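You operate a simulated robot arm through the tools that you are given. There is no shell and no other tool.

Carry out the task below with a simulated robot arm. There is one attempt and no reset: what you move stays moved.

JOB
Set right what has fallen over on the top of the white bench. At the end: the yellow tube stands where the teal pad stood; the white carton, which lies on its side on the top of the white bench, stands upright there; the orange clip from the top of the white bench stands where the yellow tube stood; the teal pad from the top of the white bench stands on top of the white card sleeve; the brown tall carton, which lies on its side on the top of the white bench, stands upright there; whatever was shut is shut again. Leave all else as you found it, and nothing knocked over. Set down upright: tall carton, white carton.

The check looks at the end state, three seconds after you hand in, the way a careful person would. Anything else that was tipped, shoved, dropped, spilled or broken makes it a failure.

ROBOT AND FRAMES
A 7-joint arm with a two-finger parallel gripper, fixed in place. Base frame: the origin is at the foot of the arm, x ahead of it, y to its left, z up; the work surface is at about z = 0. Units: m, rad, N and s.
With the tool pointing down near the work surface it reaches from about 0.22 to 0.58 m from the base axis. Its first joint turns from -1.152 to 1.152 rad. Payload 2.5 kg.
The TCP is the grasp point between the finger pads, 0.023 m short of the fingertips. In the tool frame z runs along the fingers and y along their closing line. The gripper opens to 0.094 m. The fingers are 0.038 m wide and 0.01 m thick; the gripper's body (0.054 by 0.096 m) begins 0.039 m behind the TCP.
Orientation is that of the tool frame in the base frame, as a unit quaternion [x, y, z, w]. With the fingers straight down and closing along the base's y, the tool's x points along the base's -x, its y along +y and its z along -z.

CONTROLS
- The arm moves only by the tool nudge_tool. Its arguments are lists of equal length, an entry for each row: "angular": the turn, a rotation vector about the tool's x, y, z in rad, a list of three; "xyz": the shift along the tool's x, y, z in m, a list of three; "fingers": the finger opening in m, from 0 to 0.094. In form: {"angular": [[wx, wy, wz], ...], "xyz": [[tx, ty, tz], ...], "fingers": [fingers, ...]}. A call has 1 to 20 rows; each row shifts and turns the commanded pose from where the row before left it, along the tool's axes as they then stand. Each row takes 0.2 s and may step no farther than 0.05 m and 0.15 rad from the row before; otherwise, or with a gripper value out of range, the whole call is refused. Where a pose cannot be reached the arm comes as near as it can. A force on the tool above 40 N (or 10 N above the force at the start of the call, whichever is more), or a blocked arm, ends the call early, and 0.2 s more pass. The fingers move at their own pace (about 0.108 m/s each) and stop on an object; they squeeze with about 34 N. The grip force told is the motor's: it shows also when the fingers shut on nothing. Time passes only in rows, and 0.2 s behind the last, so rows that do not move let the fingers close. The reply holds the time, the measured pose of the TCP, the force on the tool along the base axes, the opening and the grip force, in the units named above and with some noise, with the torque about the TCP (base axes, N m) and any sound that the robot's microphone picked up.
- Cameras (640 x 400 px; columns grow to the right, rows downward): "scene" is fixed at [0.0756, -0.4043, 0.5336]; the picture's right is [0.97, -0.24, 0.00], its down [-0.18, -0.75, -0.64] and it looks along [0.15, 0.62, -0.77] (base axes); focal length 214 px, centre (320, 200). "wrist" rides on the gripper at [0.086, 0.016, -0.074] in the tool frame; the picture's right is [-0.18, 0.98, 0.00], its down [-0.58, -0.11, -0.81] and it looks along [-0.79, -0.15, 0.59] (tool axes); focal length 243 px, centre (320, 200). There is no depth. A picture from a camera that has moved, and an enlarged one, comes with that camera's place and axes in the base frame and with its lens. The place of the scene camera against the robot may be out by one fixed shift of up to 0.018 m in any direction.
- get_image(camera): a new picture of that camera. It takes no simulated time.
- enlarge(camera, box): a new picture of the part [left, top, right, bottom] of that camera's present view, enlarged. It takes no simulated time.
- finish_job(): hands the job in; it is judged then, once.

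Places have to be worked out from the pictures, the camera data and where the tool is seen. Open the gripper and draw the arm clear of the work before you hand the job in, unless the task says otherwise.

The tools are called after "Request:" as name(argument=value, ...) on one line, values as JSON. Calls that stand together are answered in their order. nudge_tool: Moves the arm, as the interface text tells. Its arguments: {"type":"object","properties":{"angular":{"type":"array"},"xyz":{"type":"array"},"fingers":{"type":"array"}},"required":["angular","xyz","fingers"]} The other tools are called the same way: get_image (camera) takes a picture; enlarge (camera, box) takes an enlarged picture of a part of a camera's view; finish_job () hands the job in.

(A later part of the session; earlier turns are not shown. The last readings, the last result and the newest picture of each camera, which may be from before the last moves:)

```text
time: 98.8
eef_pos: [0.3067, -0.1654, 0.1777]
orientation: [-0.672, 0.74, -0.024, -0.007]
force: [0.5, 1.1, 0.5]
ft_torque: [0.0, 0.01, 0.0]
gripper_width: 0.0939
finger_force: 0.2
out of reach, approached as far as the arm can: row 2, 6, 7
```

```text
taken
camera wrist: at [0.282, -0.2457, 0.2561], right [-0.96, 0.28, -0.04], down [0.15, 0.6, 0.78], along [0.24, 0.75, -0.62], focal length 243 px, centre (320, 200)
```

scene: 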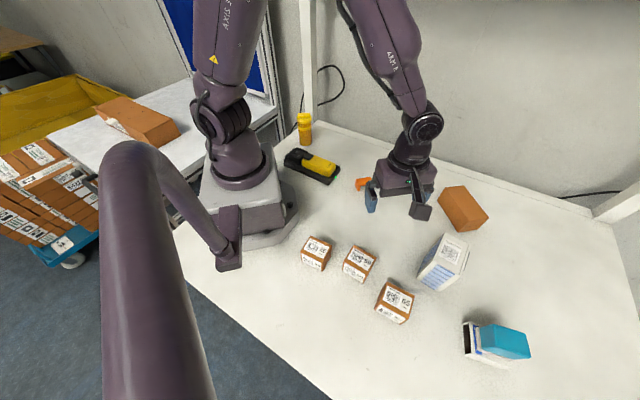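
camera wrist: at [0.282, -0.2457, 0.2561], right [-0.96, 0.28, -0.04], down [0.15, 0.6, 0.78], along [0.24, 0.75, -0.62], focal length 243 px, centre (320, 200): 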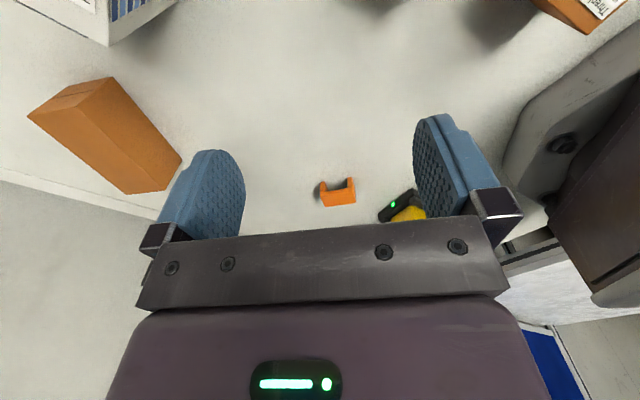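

A couple of rows were clipped by reach, leaving a small residual tilt. I correct the tilt and yaw and move out toward the brown carton's seam end at height.

Request:
nudge_tool(angular=[[-0.0261, -0.0426, -0.013], [0, 0, 0], [0, 0, 0], [0, 0, 0], [0, 0, 0], [0, 0, 0], [0, 0, 0]], xyz=[[0, 0, -0.02], [-0.0031, -0.0446, 0], [-0.0031, -0.0446, 0], [-0.0031, -0.0446, 0], [-0.0031, -0.0446, 0], [-0.0031, -0.0446, 0], [0, 0, 0]], fingers=[0.094, 0.094, 0.094, 0.094, 0.094, 0.094, 0.094])

Request:
get_image(camera="wrist")

Request:
get_image(camera="scene")

```text
time: 100.4
eef_pos: [0.5297, -0.168, 0.1968]
orientation: [-0.678, 0.735, 0.0, -0.002]
force: [-0.2, -0.2, -0.5]
ft_torque: [0.03, -0.01, -0.03]
gripper_width: 0.0939
finger_force: 0.1
```

```text
taken
camera wrist: at [0.5082, -0.2529, 0.2706], right [-0.96, 0.26, 0.0], down [0.16, 0.57, 0.81], along [0.21, 0.78, -0.59], focal length 243 px, centre (320, 200)
```

wrist: 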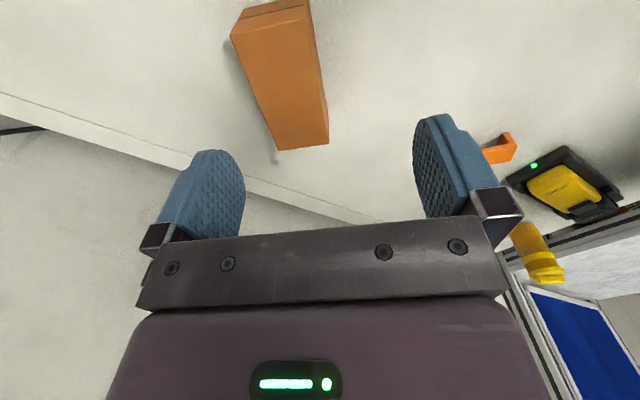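

```text
taken
```

scene: 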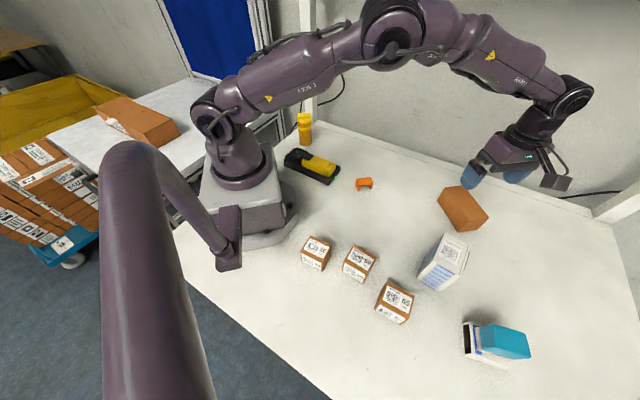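

I enlarge the brown carton to get its position in the tool frame.

Request:
enlarge(camera="wrist", box=[200, 0, 360, 160])

```text
2.50 times, centred on (280, 80) of wrist
camera zoom: at [0.5082, -0.2529, 0.2706], right [-0.96, 0.26, 0.0], down [0.16, 0.57, 0.81], along [0.21, 0.78, -0.59], focal length 606 px, centre (420, 500)
```

zoom: 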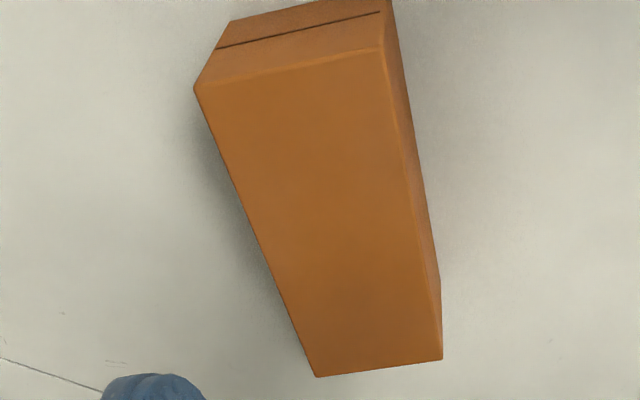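

The carton is aligned with the tool: its centre is 36 mm outward and the seam end 24 mm ahead. I shift over it and descend partway, checking reach.

Request:
nudge_tool(angular=[[0, 0, 0], [0, 0, 0], [0, 0, 0], [0, 0, 0], [0, 0, 0]], xyz=[[-0.004, -0.0363, 0], [0, 0, 0.03], [0, 0, 0.03], [0, 0, 0.03], [0, 0, 0]], fingers=[0.094, 0.094, 0.094, 0.094, 0.094])

Request:
get_image(camera="wrist")

Request:
enlarge(camera="scene", box=[400, 110, 580, 260])

```text
time: 101.6
eef_pos: [0.5675, -0.1671, 0.1038]
orientation: [-0.678, 0.735, 0.0, -0.001]
force: [-0.1, 0.2, -0.4]
ft_torque: [-0.02, 0.0, 0.02]
gripper_width: 0.094
finger_force: 0.1
```

```text
taken
camera wrist: at [0.5458, -0.2509, 0.1804], right [-0.96, 0.26, 0.0], down [0.16, 0.57, 0.81], along [0.21, 0.78, -0.59], focal length 243 px, centre (320, 200)
```

wrist: 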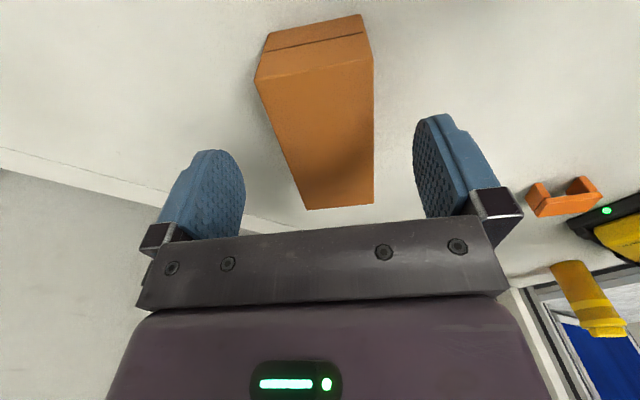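

```text
2.67 times, centred on (490, 185) of scene
camera zoom: at [0.0756, -0.4043, 0.5336], right [0.97, -0.24, 0.0], down [-0.18, -0.75, -0.64], along [0.15, 0.62, -0.77], focal length 572 px, centre (-133, 240)
```

zoom: 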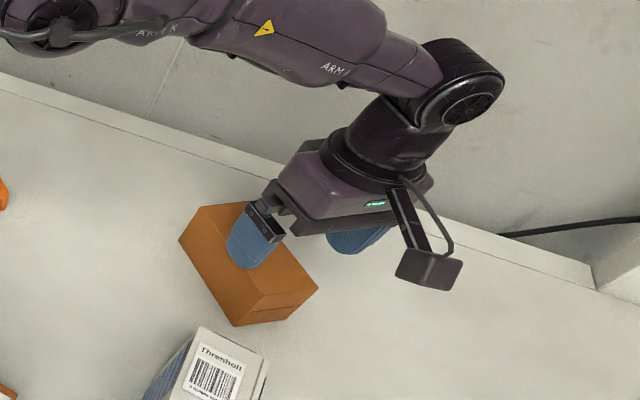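

Reach is fine and the carton is centred within 2 mm. I descend to grip height.

Request:
nudge_tool(angular=[[0, 0, 0], [0, 0, 0], [0, 0, 0], [0, 0, 0], [0, 0, 0]], xyz=[[0, 0.0015, 0.02], [0, 0, 0.02], [0, 0, 0.02], [0, 0, 0.0095], [0, 0, 0]], fingers=[0.094, 0.094, 0.094, 0.094, 0.094])

Request:
get_image(camera="wrist")

Request:
enlarge(camera="scene", box=[400, 130, 560, 260])

```text
time: 102.8
eef_pos: [0.5665, -0.1667, 0.0367]
orientation: [-0.678, 0.735, 0.0, 0.0]
force: [0.1, 0.2, 0.5]
ft_torque: [0.0, 0.03, 0.01]
gripper_width: 0.094
finger_force: 0.1
```

```text
taken
camera wrist: at [0.5442, -0.251, 0.1127], right [-0.96, 0.26, 0.0], down [0.16, 0.57, 0.81], along [0.21, 0.78, -0.59], focal length 243 px, centre (320, 200)
```

wrist: 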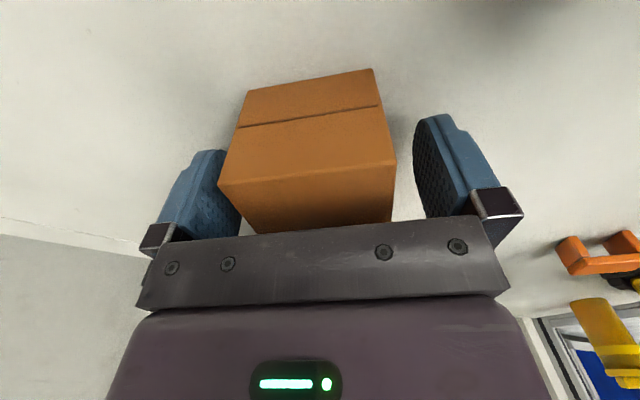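

```text
3.08 times, centred on (480, 195) of scene
camera zoom: at [0.0756, -0.4043, 0.5336], right [0.97, -0.24, 0.0], down [-0.18, -0.75, -0.64], along [0.15, 0.62, -0.77], focal length 660 px, centre (-172, 215)
```

zoom: 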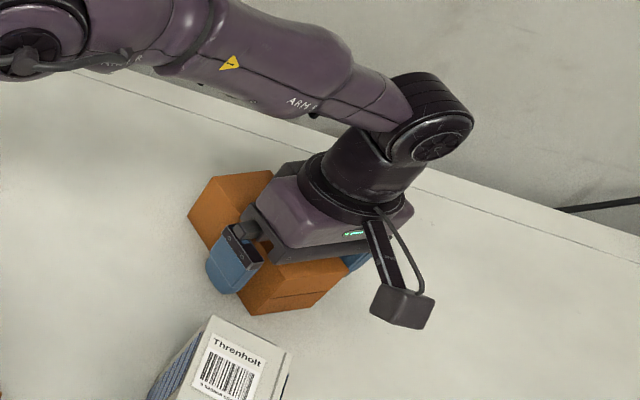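

The fingers straddle the carton cleanly. I close the grip.

Request:
nudge_tool(angular=[[0, 0, 0], [0, 0, 0], [0, 0, 0], [0, 0, 0]], xyz=[[0, 0, 0], [0, 0, 0], [0, 0, 0], [0, 0, 0]], fingers=[0.065, 0.05, 0.045, 0.045])

Request:
get_image(camera="wrist")

```text
time: 103.8
eef_pos: [0.5652, -0.1663, 0.0385]
orientation: [-0.677, 0.736, -0.001, 0.0]
force: [0.1, 0.1, 0.3]
ft_torque: [-0.01, -0.03, -0.05]
gripper_width: 0.0598
finger_force: 33.6
```

```text
taken
camera wrist: at [0.5442, -0.251, 0.1129], right [-0.96, 0.26, 0.0], down [0.16, 0.57, 0.81], along [0.21, 0.78, -0.59], focal length 243 px, centre (320, 200)
```

wrist: 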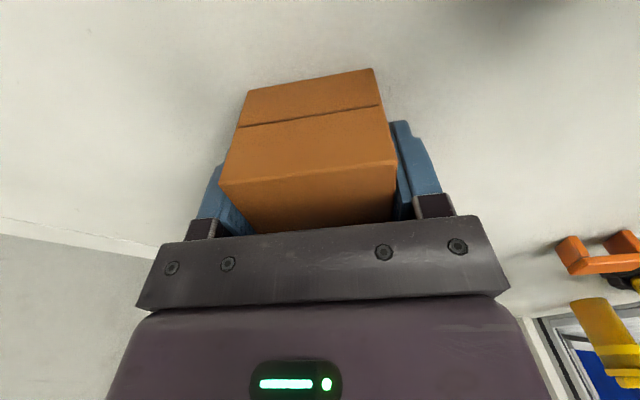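

Held at 0.060 m. I lift and check how it hangs.

Request:
nudge_tool(angular=[[0, 0, 0], [0, 0, 0], [0, 0, 0], [0, 0, 0], [0, 0, 0], [0, 0, 0]], xyz=[[0, 0, -0.01], [0, 0, -0.02], [0, 0, -0.04], [0, 0, -0.04], [0, 0, -0.04], [0, 0, 0]], fingers=[0.045, 0.045, 0.045, 0.045, 0.045, 0.045])

Request:
get_image(camera="wrist")

Request:
get_image(camera="scene")

```text
time: 105.2
eef_pos: [0.5651, -0.1643, 0.1903]
orientation: [-0.677, 0.736, -0.001, -0.001]
force: [0.3, 0.5, -2.9]
ft_torque: [-0.04, 0.01, -0.03]
gripper_width: 0.0598
finger_force: 34.2
```

```text
taken
camera wrist: at [0.5439, -0.2492, 0.2648], right [-0.96, 0.26, 0.0], down [0.16, 0.57, 0.81], along [0.21, 0.78, -0.59], focal length 243 px, centre (320, 200)
```

wrist: 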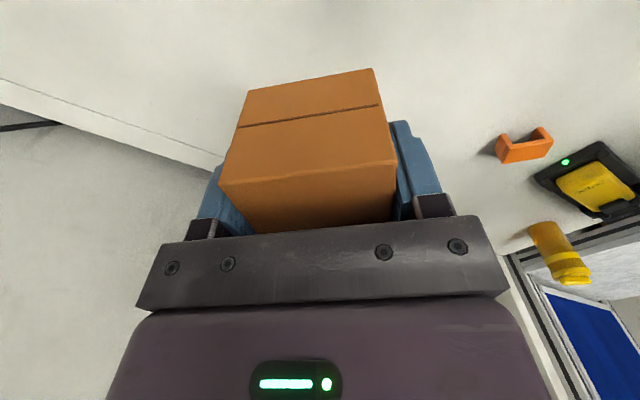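

```text
taken
```

scene: 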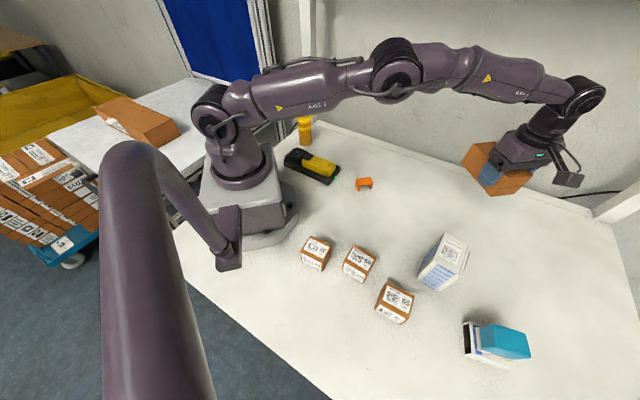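

No sag at all. I bring it in a little to about (0.52, -0.10) and yaw so the fingers will point outward when tilted.

Request:
nudge_tool(angular=[[0, 0, 0], [0, 0, 0], [0, 0, -0.1357], [0, 0, -0.1357], [0, 0, -0.1357], [0, 0, -0.1357], [0, 0, -0.1357], [0, 0, -0.1357], [0, 0, -0.1357], [0, 0, -0.1357], [0, 0, -0.1357], [0, 0, 0]], xyz=[[-0.03, 0.0251, 0], [-0.03, 0.0251, 0], [0, 0, 0], [0, 0, 0], [0, 0, 0], [0, 0, 0], [0, 0, 0], [0, 0, 0], [0, 0, 0], [0, 0, 0], [0, 0, 0], [0, 0, 0]], fingers=[0.045, 0.045, 0.045, 0.045, 0.045, 0.045, 0.045, 0.045, 0.045, 0.045, 0.045, 0.045])

Request:
get_image(camera="scene")

Request:
get_image(camera="wrist")

```text
time: 107.8
eef_pos: [0.52, -0.102, 0.1882]
orientation: [0.977, -0.213, 0.0, 0.0]
force: [1.3, 0.4, -3.1]
ft_torque: [-0.03, -0.05, 0.01]
gripper_width: 0.06
finger_force: 34.0
```

```text
taken
```

scene: 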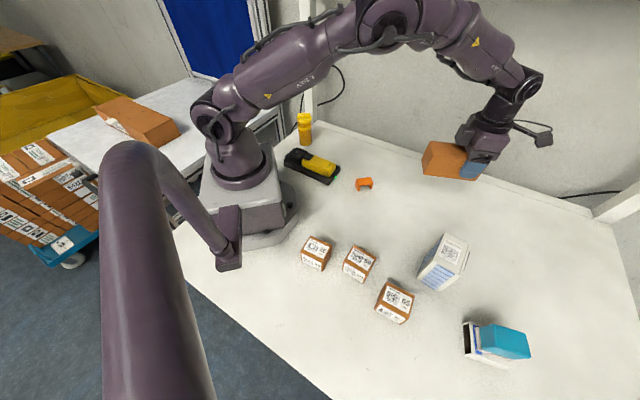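

```text
taken
camera wrist: at [0.593, -0.1523, 0.2636], right [-0.58, -0.82, 0.0], down [-0.48, 0.34, 0.81], along [-0.66, 0.46, -0.59], focal length 243 px, centre (320, 200)
```

wrist: 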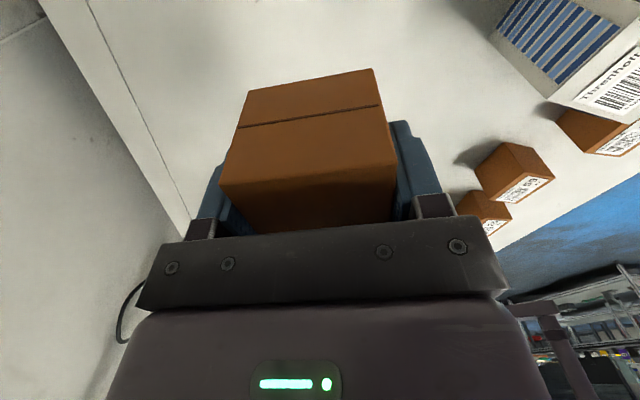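

The carton is steady. I tilt about the closing line in two stages.

Request:
nudge_tool(angular=[[0, 0.1428, 0], [0, 0.1428, 0], [0, 0.1428, 0], [0, 0.1428, 0], [0, 0.1428, 0], [0, 0.1428, 0], [0, 0, 0]], xyz=[[0, 0, 0], [0, 0, 0], [0, 0, 0], [0, 0, 0], [0, 0, 0], [0, 0, 0], [0, 0, 0]], fingers=[0.045, 0.045, 0.045, 0.045, 0.045, 0.045, 0.045])

Request:
get_image(camera="scene")

```text
time: 109.4
eef_pos: [0.5203, -0.1018, 0.1891]
orientation: [0.888, -0.194, 0.406, 0.089]
force: [-0.3, 0.5, -3.4]
ft_torque: [0.0, -0.05, -0.04]
gripper_width: 0.0599
finger_force: 34.0
```

```text
taken
```

scene: 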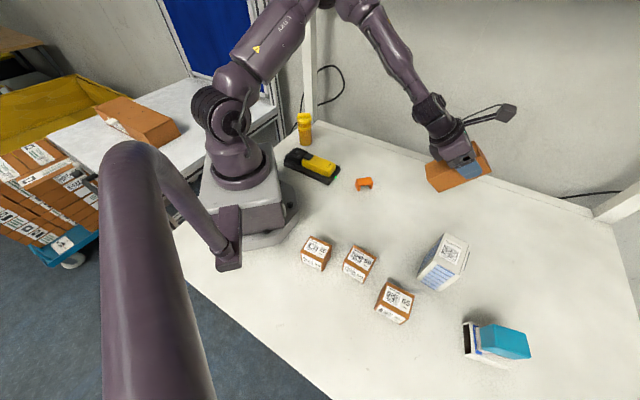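

The pose is tracking exactly. I complete the remaining five tilt rows to bring it to 90°.

Request:
nudge_tool(angular=[[0, 0.1428, 0], [0, 0.1428, 0], [0, 0.1428, 0], [0, 0.1428, 0], [0, 0.1428, 0], [0, 0, 0]], xyz=[[0, 0, 0], [0, 0, 0], [0, 0, 0], [0, 0, 0], [0, 0, 0], [0, 0, 0]], fingers=[0.045, 0.045, 0.045, 0.045, 0.045, 0.045])

Request:
get_image(camera="scene")

Request:
get_image(camera="wrist")

```text
time: 110.8
eef_pos: [0.5198, -0.1008, 0.1897]
orientation: [0.69, -0.151, 0.691, 0.152]
force: [-0.3, -0.5, -3.1]
ft_torque: [0.0, 0.05, 0.0]
gripper_width: 0.0598
finger_force: 34.4
```

```text
taken
```

scene: 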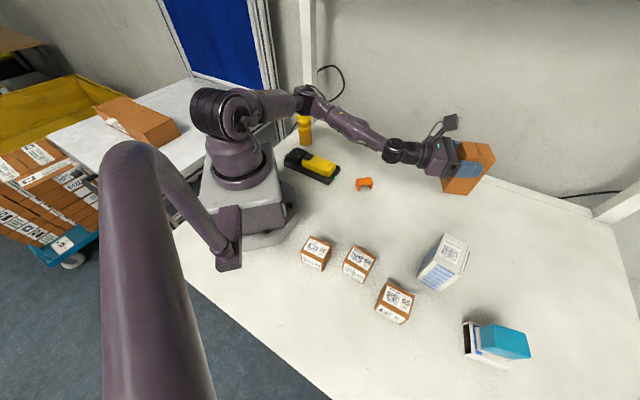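

```text
taken
camera wrist: at [0.4466, -0.0848, 0.2761], right [-0.41, -0.89, -0.18], down [-0.69, 0.43, -0.58], along [0.6, -0.11, -0.79], focal length 243 px, centre (320, 200)
```

wrist: 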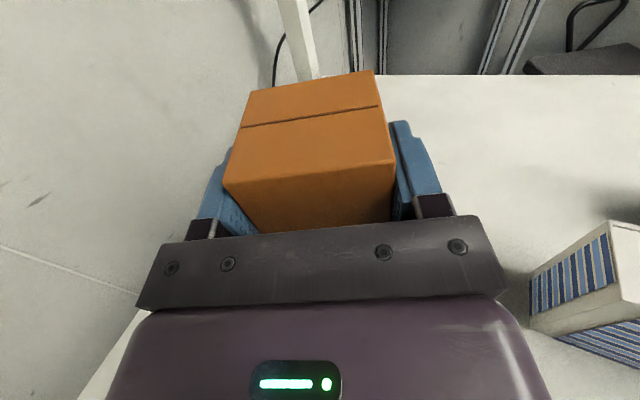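

The carton is vertical in the hand, but the forearm now runs low. I enlarge the scene to check its clearance over the tube, dock and clip before descending.

Request:
enlarge(camera="scene", box=[180, 70, 520, 280])

Request:
enlarge(camera="scene", box=[270, 80, 430, 200])

```text
1.88 times, centred on (350, 175) of scene
camera zoom: at [0.0756, -0.4043, 0.5336], right [0.97, -0.24, 0.0], down [-0.18, -0.75, -0.64], along [0.15, 0.62, -0.77], focal length 404 px, centre (264, 247)
```

zoom: 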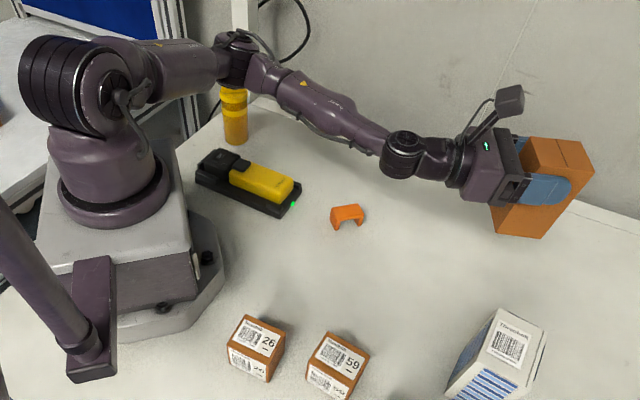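

```text
3.33 times, centred on (350, 140) of scene
camera zoom: at [0.0756, -0.4043, 0.5336], right [0.97, -0.24, 0.0], down [-0.18, -0.75, -0.64], along [0.15, 0.62, -0.77], focal length 715 px, centre (220, 400)
```

zoom: 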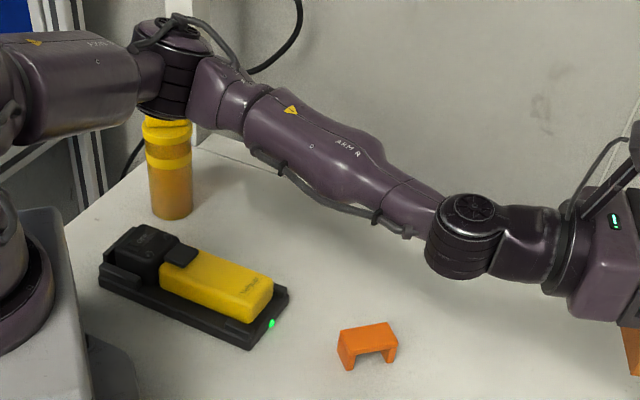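

The elbow is very near the tube, so I won't descend like this. I undo the tilt and lay the carton down closer in. Then I regrip it with the hand leaning outward, so the final hand tilt stays around 55°, a posture that was comfortable.

Request:
nudge_tool(angular=[[0, -0.1428, 0], [0, -0.1428, 0], [0, -0.1428, 0], [0, -0.1428, 0], [0, -0.1428, 0], [0, -0.1428, 0], [0, -0.1428, 0], [0, -0.1428, 0], [0, -0.1428, 0], [0, -0.1428, 0], [0, -0.1428, 0], [0, 0, 0]], xyz=[[0, 0, 0], [0, 0, 0], [0, 0, 0], [0, 0, 0], [0, 0, 0], [0, 0, 0], [0, 0, 0], [0, 0, 0], [0, 0, 0], [0, 0, 0], [0, 0, 0], [0, 0, 0]], fingers=[0.045, 0.045, 0.045, 0.045, 0.045, 0.045, 0.045, 0.045, 0.045, 0.045, 0.045, 0.045])

Request:
get_image(camera="scene")

Request:
get_image(camera="wrist")

```text
time: 113.4
eef_pos: [0.5198, -0.1015, 0.1886]
orientation: [0.977, -0.215, 0.0, 0.001]
force: [0.3, 0.2, -3.7]
ft_torque: [-0.04, -0.09, -0.03]
gripper_width: 0.0599
finger_force: 33.8
```

```text
taken
```

scene: 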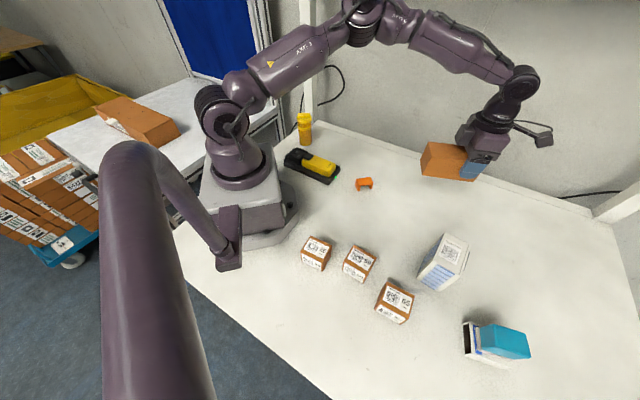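

```text
taken
camera wrist: at [0.5927, -0.1531, 0.2636], right [-0.58, -0.82, 0.0], down [-0.48, 0.34, 0.81], along [-0.66, 0.47, -0.59], focal length 243 px, centre (320, 200)
```

wrist: 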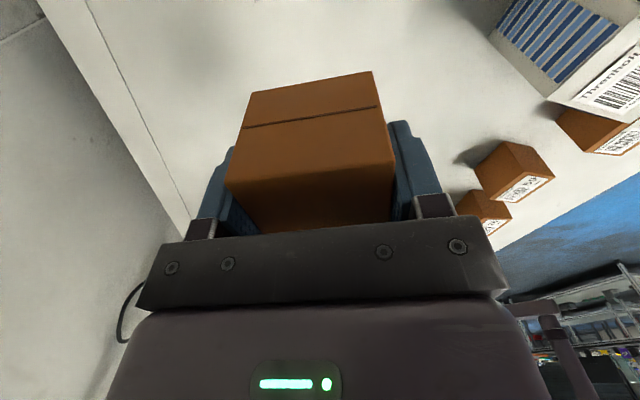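

Tool vertical again with the carton level. I move in to about (0.425, -0.105) and lower to lay it down.

Request:
nudge_tool(angular=[[0, 0, 0], [0, 0, 0], [0, 0, 0], [0, 0, 0], [0, 0, 0], [0, 0, 0]], xyz=[[-0.0282, 0.0143, 0.0295], [-0.0282, 0.0143, 0.0295], [-0.0282, 0.0143, 0.0295], [0, 0, 0.03], [0, 0, 0.022], [0, 0, 0]], fingers=[0.045, 0.045, 0.045, 0.045, 0.045, 0.045])

Request:
get_image(camera="wrist")

Request:
enlarge(camera="scene", box=[340, 110, 520, 270])

```text
time: 114.8
eef_pos: [0.4231, -0.106, 0.0467]
orientation: [0.977, -0.213, 0.001, 0.001]
force: [0.3, 0.6, -3.3]
ft_torque: [-0.05, -0.08, 0.01]
gripper_width: 0.0601
finger_force: 34.4
```

```text
taken
camera wrist: at [0.4965, -0.1567, 0.1225], right [-0.58, -0.82, 0.0], down [-0.48, 0.34, 0.81], along [-0.66, 0.47, -0.59], focal length 243 px, centre (320, 200)
```

wrist: 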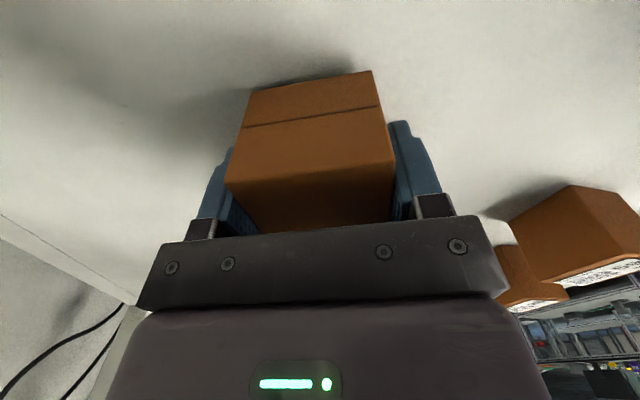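

```text
2.50 times, centred on (430, 190) of scene
camera zoom: at [0.0756, -0.4043, 0.5336], right [0.97, -0.24, 0.0], down [-0.18, -0.75, -0.64], along [0.15, 0.62, -0.77], focal length 536 px, centre (45, 225)
```

zoom: 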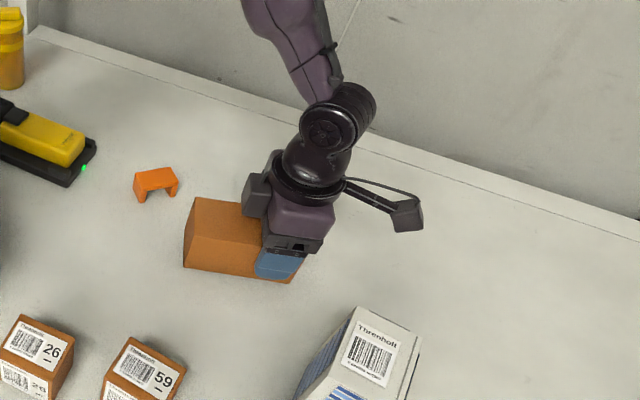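

About 8 mm to go. I lower slowly until I feel contact.

Request:
nudge_tool(angular=[[0, 0, 0], [0, 0, 0], [0, 0, 0], [0, 0, 0]], xyz=[[0, 0, 0.002], [0, 0, 0.002], [0, 0, 0.0015], [0, 0, 0]], fingers=[0.045, 0.045, 0.045, 0.045])

```text
time: 115.8
eef_pos: [0.425, -0.1064, 0.0422]
orientation: [0.977, -0.215, 0.001, 0.001]
force: [-0.9, 0.0, -2.8]
ft_torque: [-0.07, -0.11, 0.01]
gripper_width: 0.0598
finger_force: 34.3
```

Request:
nudge_tool(angular=[[0, 0, 0], [0, 0, 0], [0, 0, 0]], xyz=[[0, 0, 0.0015], [0, 0, 0.001], [0, 0, 0]], fingers=[0.045, 0.045, 0.045])

```text
time: 116.6
eef_pos: [0.4254, -0.1063, 0.0417]
orientation: [0.977, -0.214, 0.001, 0.002]
force: [-5.1, 0.7, 11.1]
ft_torque: [0.0, -0.3, 0.01]
gripper_width: 0.0597
finger_force: 34.1
```

Contact made. I release it here and rise straight up.

Request:
nudge_tool(angular=[[0, 0, 0], [0, 0, 0], [0, 0, 0], [0, 0, 0], [0, 0, 0], [0, 0, 0], [0, 0, 0], [0, 0, 0]], xyz=[[0, 0, 0], [0, 0, 0], [0, 0, 0], [0, 0, 0], [0, 0, -0.02], [0, 0, -0.04], [0, 0, -0.04], [0, 0, 0]], fingers=[0.065, 0.075, 0.085, 0.094, 0.094, 0.094, 0.094, 0.094])

Request:
get_image(camera="wrist")

Request:
enlarge(camera="wrist", box=[220, 0, 420, 200])

Request:
get_image(camera="scene")

```text
time: 118.4
eef_pos: [0.4261, -0.105, 0.1382]
orientation: [0.977, -0.214, 0.0, 0.001]
force: [0.0, 0.7, 0.4]
ft_torque: [-0.01, 0.03, 0.02]
gripper_width: 0.094
finger_force: 0.0
```

```text
taken
camera wrist: at [0.4991, -0.1566, 0.2142], right [-0.58, -0.82, 0.0], down [-0.48, 0.34, 0.81], along [-0.66, 0.47, -0.59], focal length 243 px, centre (320, 200)
```

wrist: 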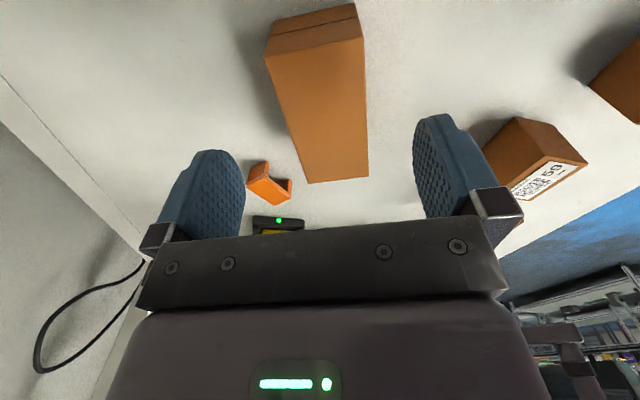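

```text
2.00 times, centred on (320, 100) of wrist
camera zoom: at [0.4991, -0.1566, 0.2142], right [-0.58, -0.82, 0.0], down [-0.48, 0.34, 0.81], along [-0.66, 0.47, -0.59], focal length 485 px, centre (320, 400)
```

zoom: 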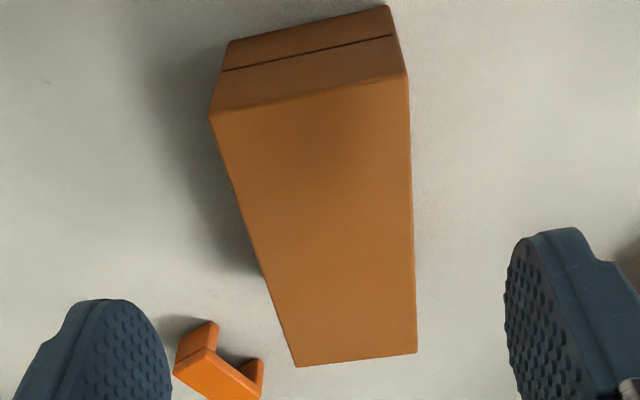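

```text
taken
```

scene: 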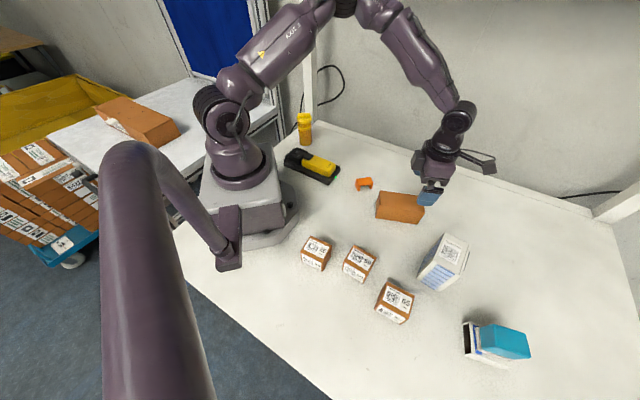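

The carton lies aligned with the tool, seam end 27 mm ahead. I shift outward 7 mm, lean the hand 0.6 rad outward and descend around it.

Request:
nudge_tool(angular=[[0, -0.15, 0], [0, -0.15, 0], [0, -0.15, 0], [0, -0.15, 0], [0, 0, 0], [0, 0, 0], [0, 0, 0]], xyz=[[0.0068, 0.001, 0], [0, 0, 0], [0, 0, 0], [0, 0, 0], [0.01415, 0, 0.0207], [0.01415, 0, 0.0207], [0, 0, 0]], fingers=[0.09, 0.09, 0.09, 0.09, 0.09, 0.09, 0.09])

Request:
get_image(camera="wrist")

Request:
enlarge(camera="scene", box=[340, 110, 540, 270])

```text
time: 120.0
eef_pos: [0.4305, -0.1097, 0.09]
orientation: [0.933, -0.206, -0.288, -0.062]
force: [0.1, -0.2, 0.1]
ft_torque: [0.0, 0.05, 0.01]
gripper_width: 0.0902
finger_force: 0.1
```

```text
taken
camera wrist: at [0.5292, -0.1716, 0.1038], right [-0.55, -0.83, 0.1], down [0.02, 0.11, 0.99], along [-0.84, 0.55, -0.04], focal length 243 px, centre (320, 200)
```

wrist: 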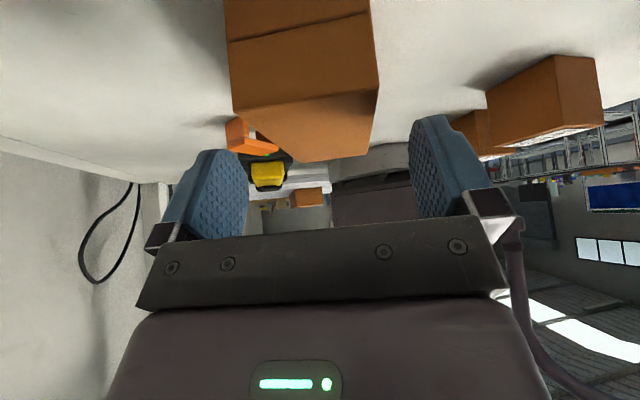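

```text
2.50 times, centred on (440, 190) of scene
camera zoom: at [0.0756, -0.4043, 0.5336], right [0.97, -0.24, 0.0], down [-0.18, -0.75, -0.64], along [0.15, 0.62, -0.77], focal length 536 px, centre (20, 225)
```

zoom: 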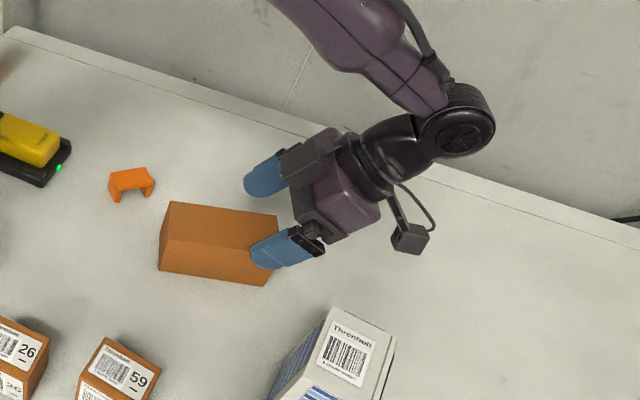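

The fingers line up on both sides. I descend the last 52 mm to z ≈ 0.038.

Request:
nudge_tool(angular=[[0, 0, 0], [0, 0, 0], [0, 0, 0], [0, 0, 0]], xyz=[[0.0098, 0, 0.0143], [0.0098, 0, 0.0143], [0.0094, 0, 0.0138], [0, 0, 0]], fingers=[0.09, 0.09, 0.09, 0.09])

Request:
get_image(camera="wrist")

Request:
enlarge(camera="scene", box=[340, 110, 540, 270])

```text
time: 121.0
eef_pos: [0.4314, -0.1091, 0.0382]
orientation: [0.933, -0.204, -0.288, -0.062]
force: [0.2, 0.5, -0.1]
ft_torque: [-0.02, 0.01, 0.03]
gripper_width: 0.0897
finger_force: 0.2
```

```text
taken
camera wrist: at [0.5285, -0.1716, 0.0513], right [-0.55, -0.83, 0.1], down [0.02, 0.11, 0.99], along [-0.84, 0.55, -0.04], focal length 243 px, centre (320, 200)
```

wrist: 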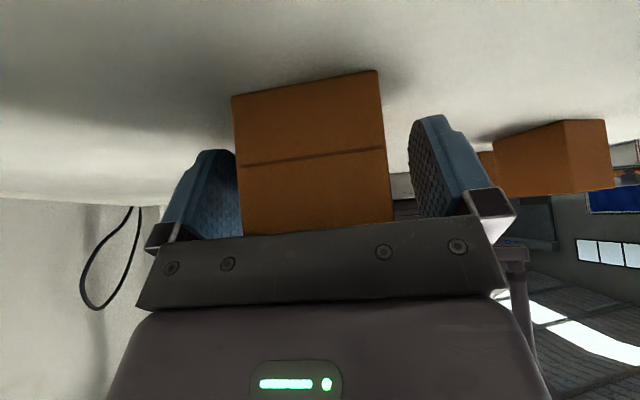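

```text
2.50 times, centred on (440, 190) of scene
camera zoom: at [0.0756, -0.4043, 0.5336], right [0.97, -0.24, 0.0], down [-0.18, -0.75, -0.64], along [0.15, 0.62, -0.77], focal length 536 px, centre (20, 225)
```

zoom: 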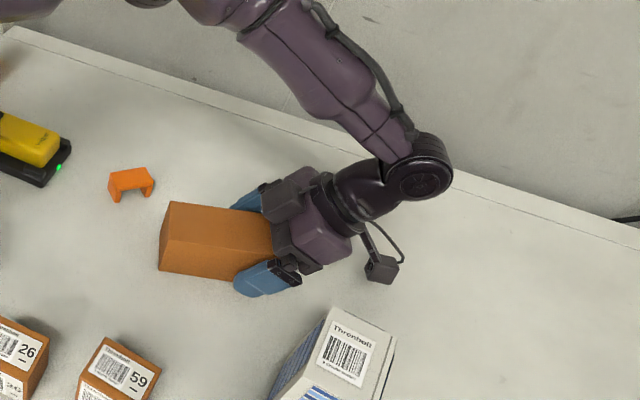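

The hand straddles the seam end without touching. I close the grip and lift.

Request:
nudge_tool(angular=[[0, 0, 0], [0, 0, 0], [0, 0, 0], [0, 0, 0]], xyz=[[0, 0, 0], [0, 0, 0], [0, 0, 0], [0, 0, 0]], fingers=[0.065, 0.05, 0.045, 0.045])

Request:
nudge_tool(angular=[[0, 0, 0], [0, 0, 0], [0, 0, 0], [0, 0, 0], [0, 0, 0], [0, 0, 0]], xyz=[[-0.0056, 0, -0.0083], [-0.0113, 0, -0.0165], [-0.0226, 0, -0.033], [-0.0226, 0, -0.033], [-0.0226, 0, -0.033], [0, 0, 0]], fingers=[0.045, 0.045, 0.045, 0.045, 0.045, 0.045])

Request:
get_image(camera="wrist")

Request:
get_image(camera="scene")

```text
time: 122.0
eef_pos: [0.4309, -0.11, 0.0384]
orientation: [0.933, -0.205, -0.288, -0.062]
force: [-0.1, -0.6, 0.1]
ft_torque: [-0.04, -0.09, 0.0]
gripper_width: 0.06
finger_force: 34.0
```

```text
time: 123.4
eef_pos: [0.4317, -0.1073, 0.1869]
orientation: [0.933, -0.205, -0.289, -0.062]
force: [-0.3, -0.1, -2.6]
ft_torque: [-0.06, -0.1, -0.01]
gripper_width: 0.0599
finger_force: 34.2
```

```text
taken
camera wrist: at [0.5288, -0.1687, 0.2006], right [-0.55, -0.83, 0.11], down [0.02, 0.11, 0.99], along [-0.84, 0.55, -0.04], focal length 243 px, centre (320, 200)
```

wrist: 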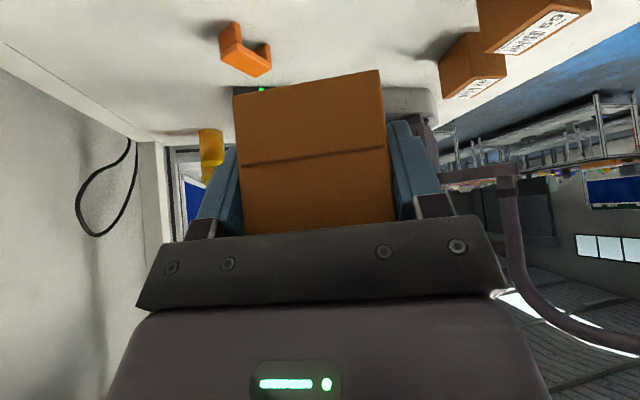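

```text
taken
```

scene: 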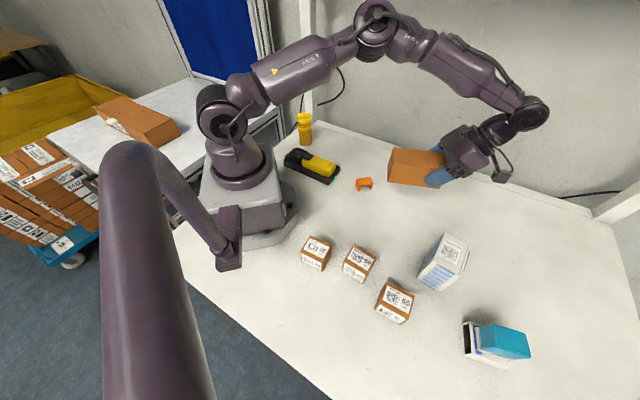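

Lifted with no sag. I bring the tool to vertical, move out to about (0.50, -0.13), then begin tilting; I'll check the arm before the last part.

Request:
nudge_tool(angular=[[0, 0.15, 0], [0, 0.15, 0], [0, 0.15, 0], [0, 0.15, 0], [0, 0, 0], [0, 0, 0], [0, 0.1425, 0], [0, 0.1425, 0], [0, 0.1425, 0], [0, 0.1425, 0], [0, 0, 0]], xyz=[[0, 0, 0], [0, 0, 0], [0, 0, 0], [0, 0, 0], [0.0358, -0.004, 0], [0.0358, -0.004, 0], [0, 0, 0], [0, 0, 0], [0, 0, 0], [0, 0, 0], [0, 0, 0]], fingers=[0.045, 0.045, 0.045, 0.045, 0.045, 0.045, 0.045, 0.045, 0.045, 0.045, 0.045])

Request:
get_image(camera="scene")

Request:
get_image(camera="wrist")

```text
time: 125.8
eef_pos: [0.4984, -0.1327, 0.188]
orientation: [0.938, -0.205, 0.275, 0.06]
force: [0.4, 0.4, -2.0]
ft_torque: [-0.03, -0.01, 0.01]
gripper_width: 0.0598
finger_force: 34.3
```

```text
taken
```

scene: 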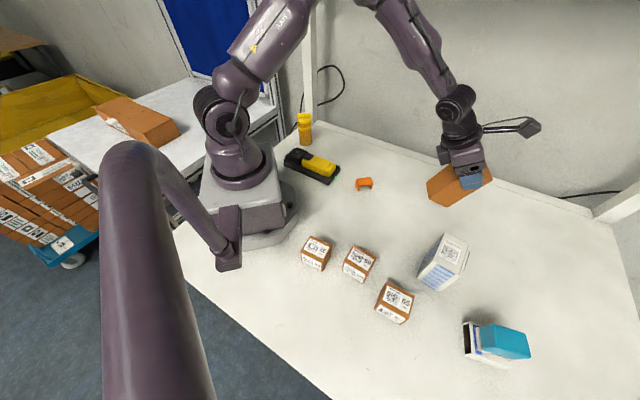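

```text
taken
camera wrist: at [0.5223, -0.1605, 0.2985], right [-0.55, -0.83, -0.1], down [-0.79, 0.49, 0.36], along [-0.25, 0.28, -0.93], focal length 243 px, centre (320, 200)
```

wrist: 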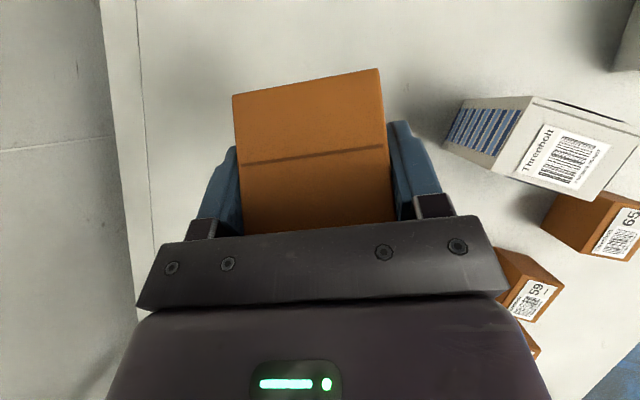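

The elbow is high and well clear. I finish the last 0.4 rad to bring the carton vertical.

Request:
nudge_tool(angular=[[0, 0.1337, 0], [0, 0.1337, 0], [0, 0.1337, 0], [0, 0, 0]], xyz=[[0, 0, 0], [0, 0, 0], [0, 0, 0], [0, 0, 0]], fingers=[0.045, 0.045, 0.045, 0.045])

Request:
get_image(camera="scene")

Request:
get_image(camera="wrist")

Request:
enlarge(camera="scene", box=[390, 100, 540, 230])

```text
time: 126.8
eef_pos: [0.4978, -0.1283, 0.1854]
orientation: [0.885, -0.193, 0.415, 0.082]
force: [-0.5, -0.6, -2.4]
ft_torque: [-0.01, -0.01, 0.01]
gripper_width: 0.06
finger_force: 33.9
out of reach, approached as far as the arm can: row 2
```

```text
taken
```

scene: 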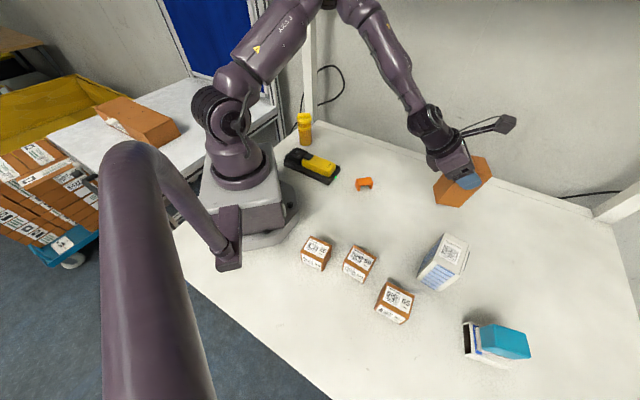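

```text
taken
camera wrist: at [0.4907, -0.1439, 0.2996], right [-0.51, -0.85, -0.16], down [-0.86, 0.5, 0.07], along [0.02, 0.17, -0.99], focal length 243 px, centre (320, 200)
```

wrist: 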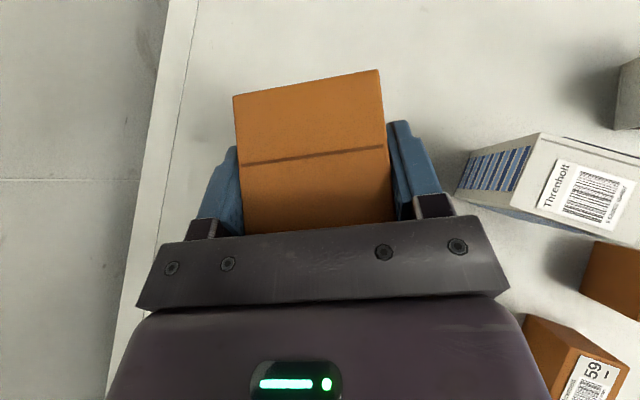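

```text
3.08 times, centred on (465, 165) of scene
camera zoom: at [0.0756, -0.4043, 0.5336], right [0.97, -0.24, 0.0], down [-0.18, -0.75, -0.64], along [0.15, 0.62, -0.77], focal length 660 px, centre (-126, 308)
```

zoom: 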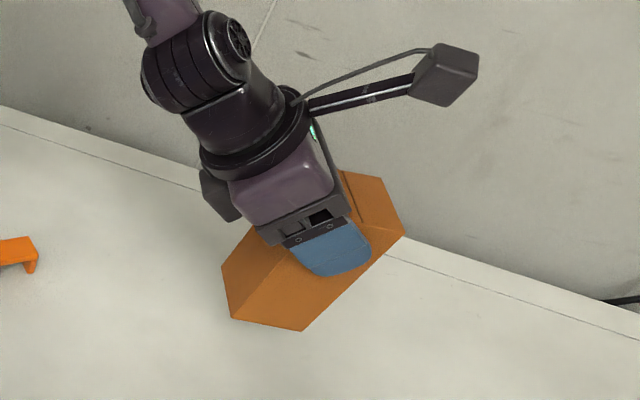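

One row was clipped, and the hand stands at 50° tilt instead of 55.6°. I add the missing 0.095 rad and cancel a small roll.

Request:
nudge_tool(angular=[[-0.0096, 0.03, -0.0115], [0, 0.03, 0], [0, 0.035, 0], [0, 0, 0]], xyz=[[0, 0, 0], [0, 0, 0], [0, 0, 0], [0, 0, 0]], fingers=[0.045, 0.045, 0.045, 0.045])

Request:
get_image(camera="scene")

Request:
get_image(camera="wrist")

```text
time: 127.8
eef_pos: [0.4979, -0.1281, 0.1833]
orientation: [0.865, -0.185, 0.456, 0.097]
force: [-1.1, 0.4, -2.4]
ft_torque: [0.03, 0.06, -0.01]
gripper_width: 0.0599
finger_force: 34.0
```

```text
taken
```

scene: 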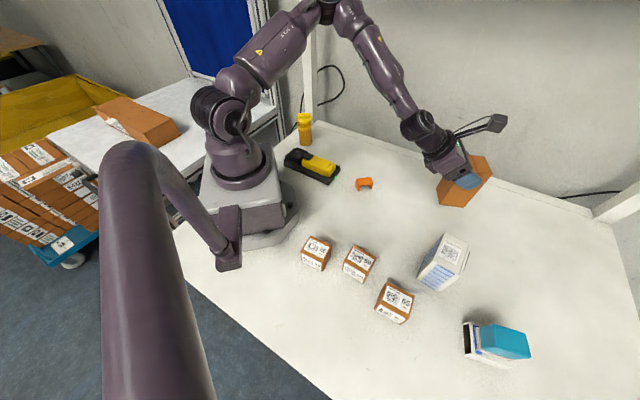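

```text
taken
camera wrist: at [0.4816, -0.1376, 0.2988], right [-0.5, -0.85, -0.15], down [-0.86, 0.51, -0.02], along [0.1, 0.12, -0.99], focal length 243 px, centre (320, 200)
```

wrist: 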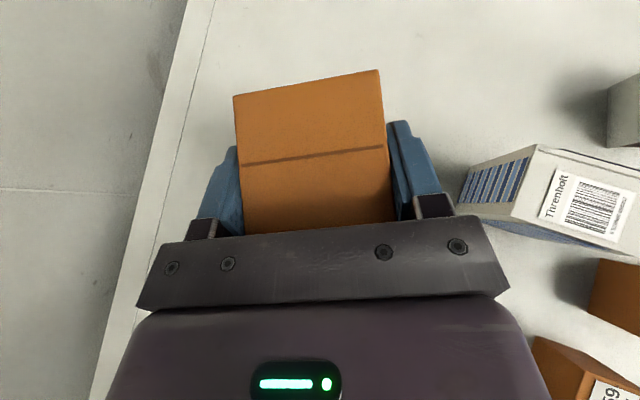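

Tilt is now 55.6° with no roll, so the carton is vertical and the elbow is well clear. I lower toward the bench.

Request:
nudge_tool(angular=[[0, 0, 0], [0, 0, 0], [0, 0, 0], [0, 0, 0]], xyz=[[-0.0206, 0, 0.0141], [-0.0206, 0, 0.0141], [-0.0165, 0, 0.0113], [0, 0, 0]], fingers=[0.045, 0.045, 0.045, 0.045])

Request:
get_image(camera="scene")

Request:
enlarge(camera="scene", box=[390, 110, 530, 230])

```text
time: 128.8
eef_pos: [0.4985, -0.1284, 0.1158]
orientation: [0.866, -0.186, 0.455, 0.097]
force: [0.0, 0.3, -3.0]
ft_torque: [0.04, -0.01, -0.02]
gripper_width: 0.0598
finger_force: 33.7
```

```text
taken
```

scene: 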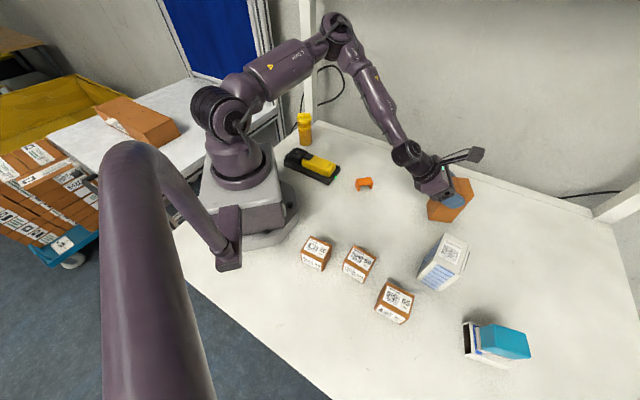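

```text
3.33 times, centred on (460, 170) of scene
camera zoom: at [0.0756, -0.4043, 0.5336], right [0.97, -0.24, 0.0], down [-0.18, -0.75, -0.64], along [0.15, 0.62, -0.77], focal length 715 px, centre (-147, 300)
```

zoom: 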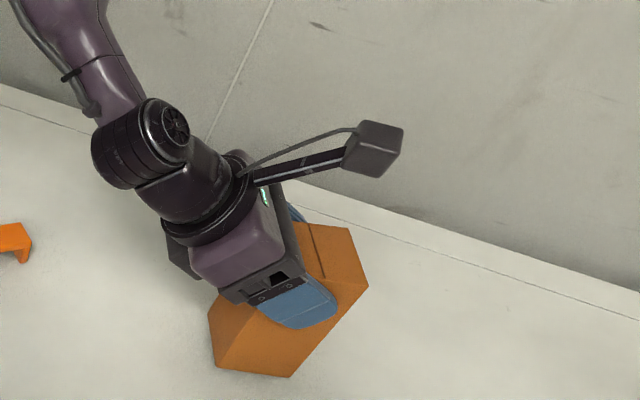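

Elbow clear. About 16 mm remain; I continue slowly.

Request:
nudge_tool(angular=[[0, 0, 0], [0, 0, 0], [0, 0, 0], [0, 0, 0]], xyz=[[-0.0033, 0, 0.0023], [-0.0033, 0, 0.0023], [-0.0025, 0, 0.0017], [0, 0, 0]], fingers=[0.045, 0.045, 0.045, 0.045])

```text
time: 129.8
eef_pos: [0.4994, -0.127, 0.1046]
orientation: [0.866, -0.185, 0.455, 0.097]
force: [0.3, 0.4, -3.0]
ft_torque: [0.03, 0.05, -0.02]
gripper_width: 0.0598
finger_force: 34.0
```

Request:
nudge_tool(angular=[[0, 0, 0], [0, 0, 0], [0, 0, 0]], xyz=[[-0.00125, 0, 0.00085], [-0.00125, 0, 0.00085], [0, 0, 0]], fingers=[0.045, 0.045, 0.045])

```text
time: 130.6
eef_pos: [0.4999, -0.1286, 0.1008]
orientation: [0.865, -0.185, 0.455, 0.097]
force: [0.1, 0.0, -2.9]
ft_torque: [0.0, 0.02, 0.02]
gripper_width: 0.0597
finger_force: 34.0
```

Still free at z 0.101. I continue with 1 mm rows.

Request:
nudge_tool(angular=[[0, 0, 0], [0, 0, 0], [0, 0, 0]], xyz=[[-0.0008, 0, 0.00057], [-0.0008, 0, 0.00057], [0, 0, 0]], fingers=[0.045, 0.045, 0.045])

```text
time: 131.4
eef_pos: [0.4987, -0.1278, 0.0999]
orientation: [0.865, -0.185, 0.456, 0.098]
force: [0.8, -0.2, -3.3]
ft_torque: [0.03, 0.0, -0.04]
gripper_width: 0.0599
finger_force: 34.8
```

Request:
nudge_tool(angular=[[0, 0, 0], [0, 0, 0], [0, 0, 0]], xyz=[[-0.0008, 0, 0.00057], [-0.0008, 0, 0.00057], [0, 0, 0]], fingers=[0.045, 0.045, 0.045])

```text
time: 132.2
eef_pos: [0.4988, -0.1279, 0.0986]
orientation: [0.865, -0.185, 0.457, 0.098]
force: [-3.0, 2.0, 9.5]
ft_torque: [-0.32, -0.03, -0.08]
gripper_width: 0.0598
finger_force: 33.9
```

Contact at about 12 N. I release it slowly and look.

Request:
nudge_tool(angular=[[0, 0, 0], [0, 0, 0], [0, 0, 0], [0, 0, 0], [0, 0, 0]], xyz=[[0, 0, 0], [0, 0, 0], [0, 0, 0], [0, 0, 0], [0, 0, 0]], fingers=[0.062, 0.068, 0.076, 0.084, 0.09])

Request:
get_image(camera="wrist")

Request:
enlarge(camera="scene", box=[390, 110, 530, 230])

```text
time: 133.4
eef_pos: [0.4986, -0.1295, 0.0969]
orientation: [0.866, -0.184, 0.455, 0.096]
force: [-0.2, 0.2, 0.1]
ft_torque: [-0.02, 0.01, -0.03]
gripper_width: 0.0898
finger_force: 0.1
```

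```text
taken
camera wrist: at [0.4819, -0.1376, 0.2114], right [-0.5, -0.85, -0.15], down [-0.86, 0.51, -0.02], along [0.1, 0.12, -0.99], focal length 243 px, centre (320, 200)
```

wrist: 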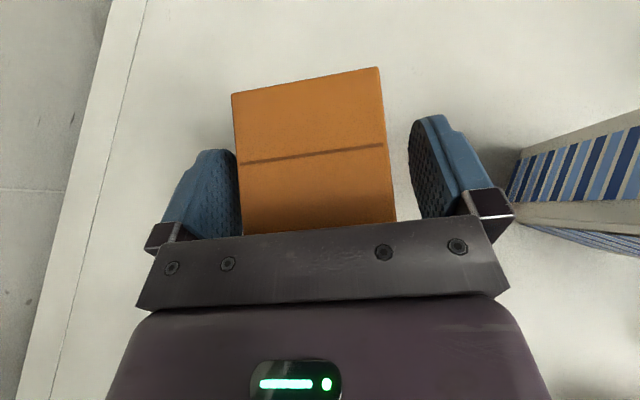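

```text
3.33 times, centred on (460, 170) of scene
camera zoom: at [0.0756, -0.4043, 0.5336], right [0.97, -0.24, 0.0], down [-0.18, -0.75, -0.64], along [0.15, 0.62, -0.77], focal length 715 px, centre (-147, 300)
```

zoom: 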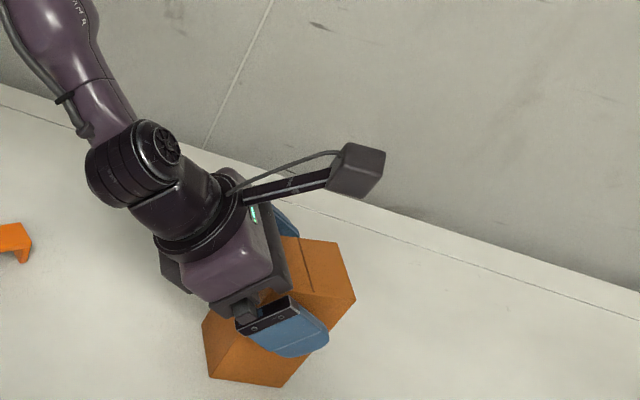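

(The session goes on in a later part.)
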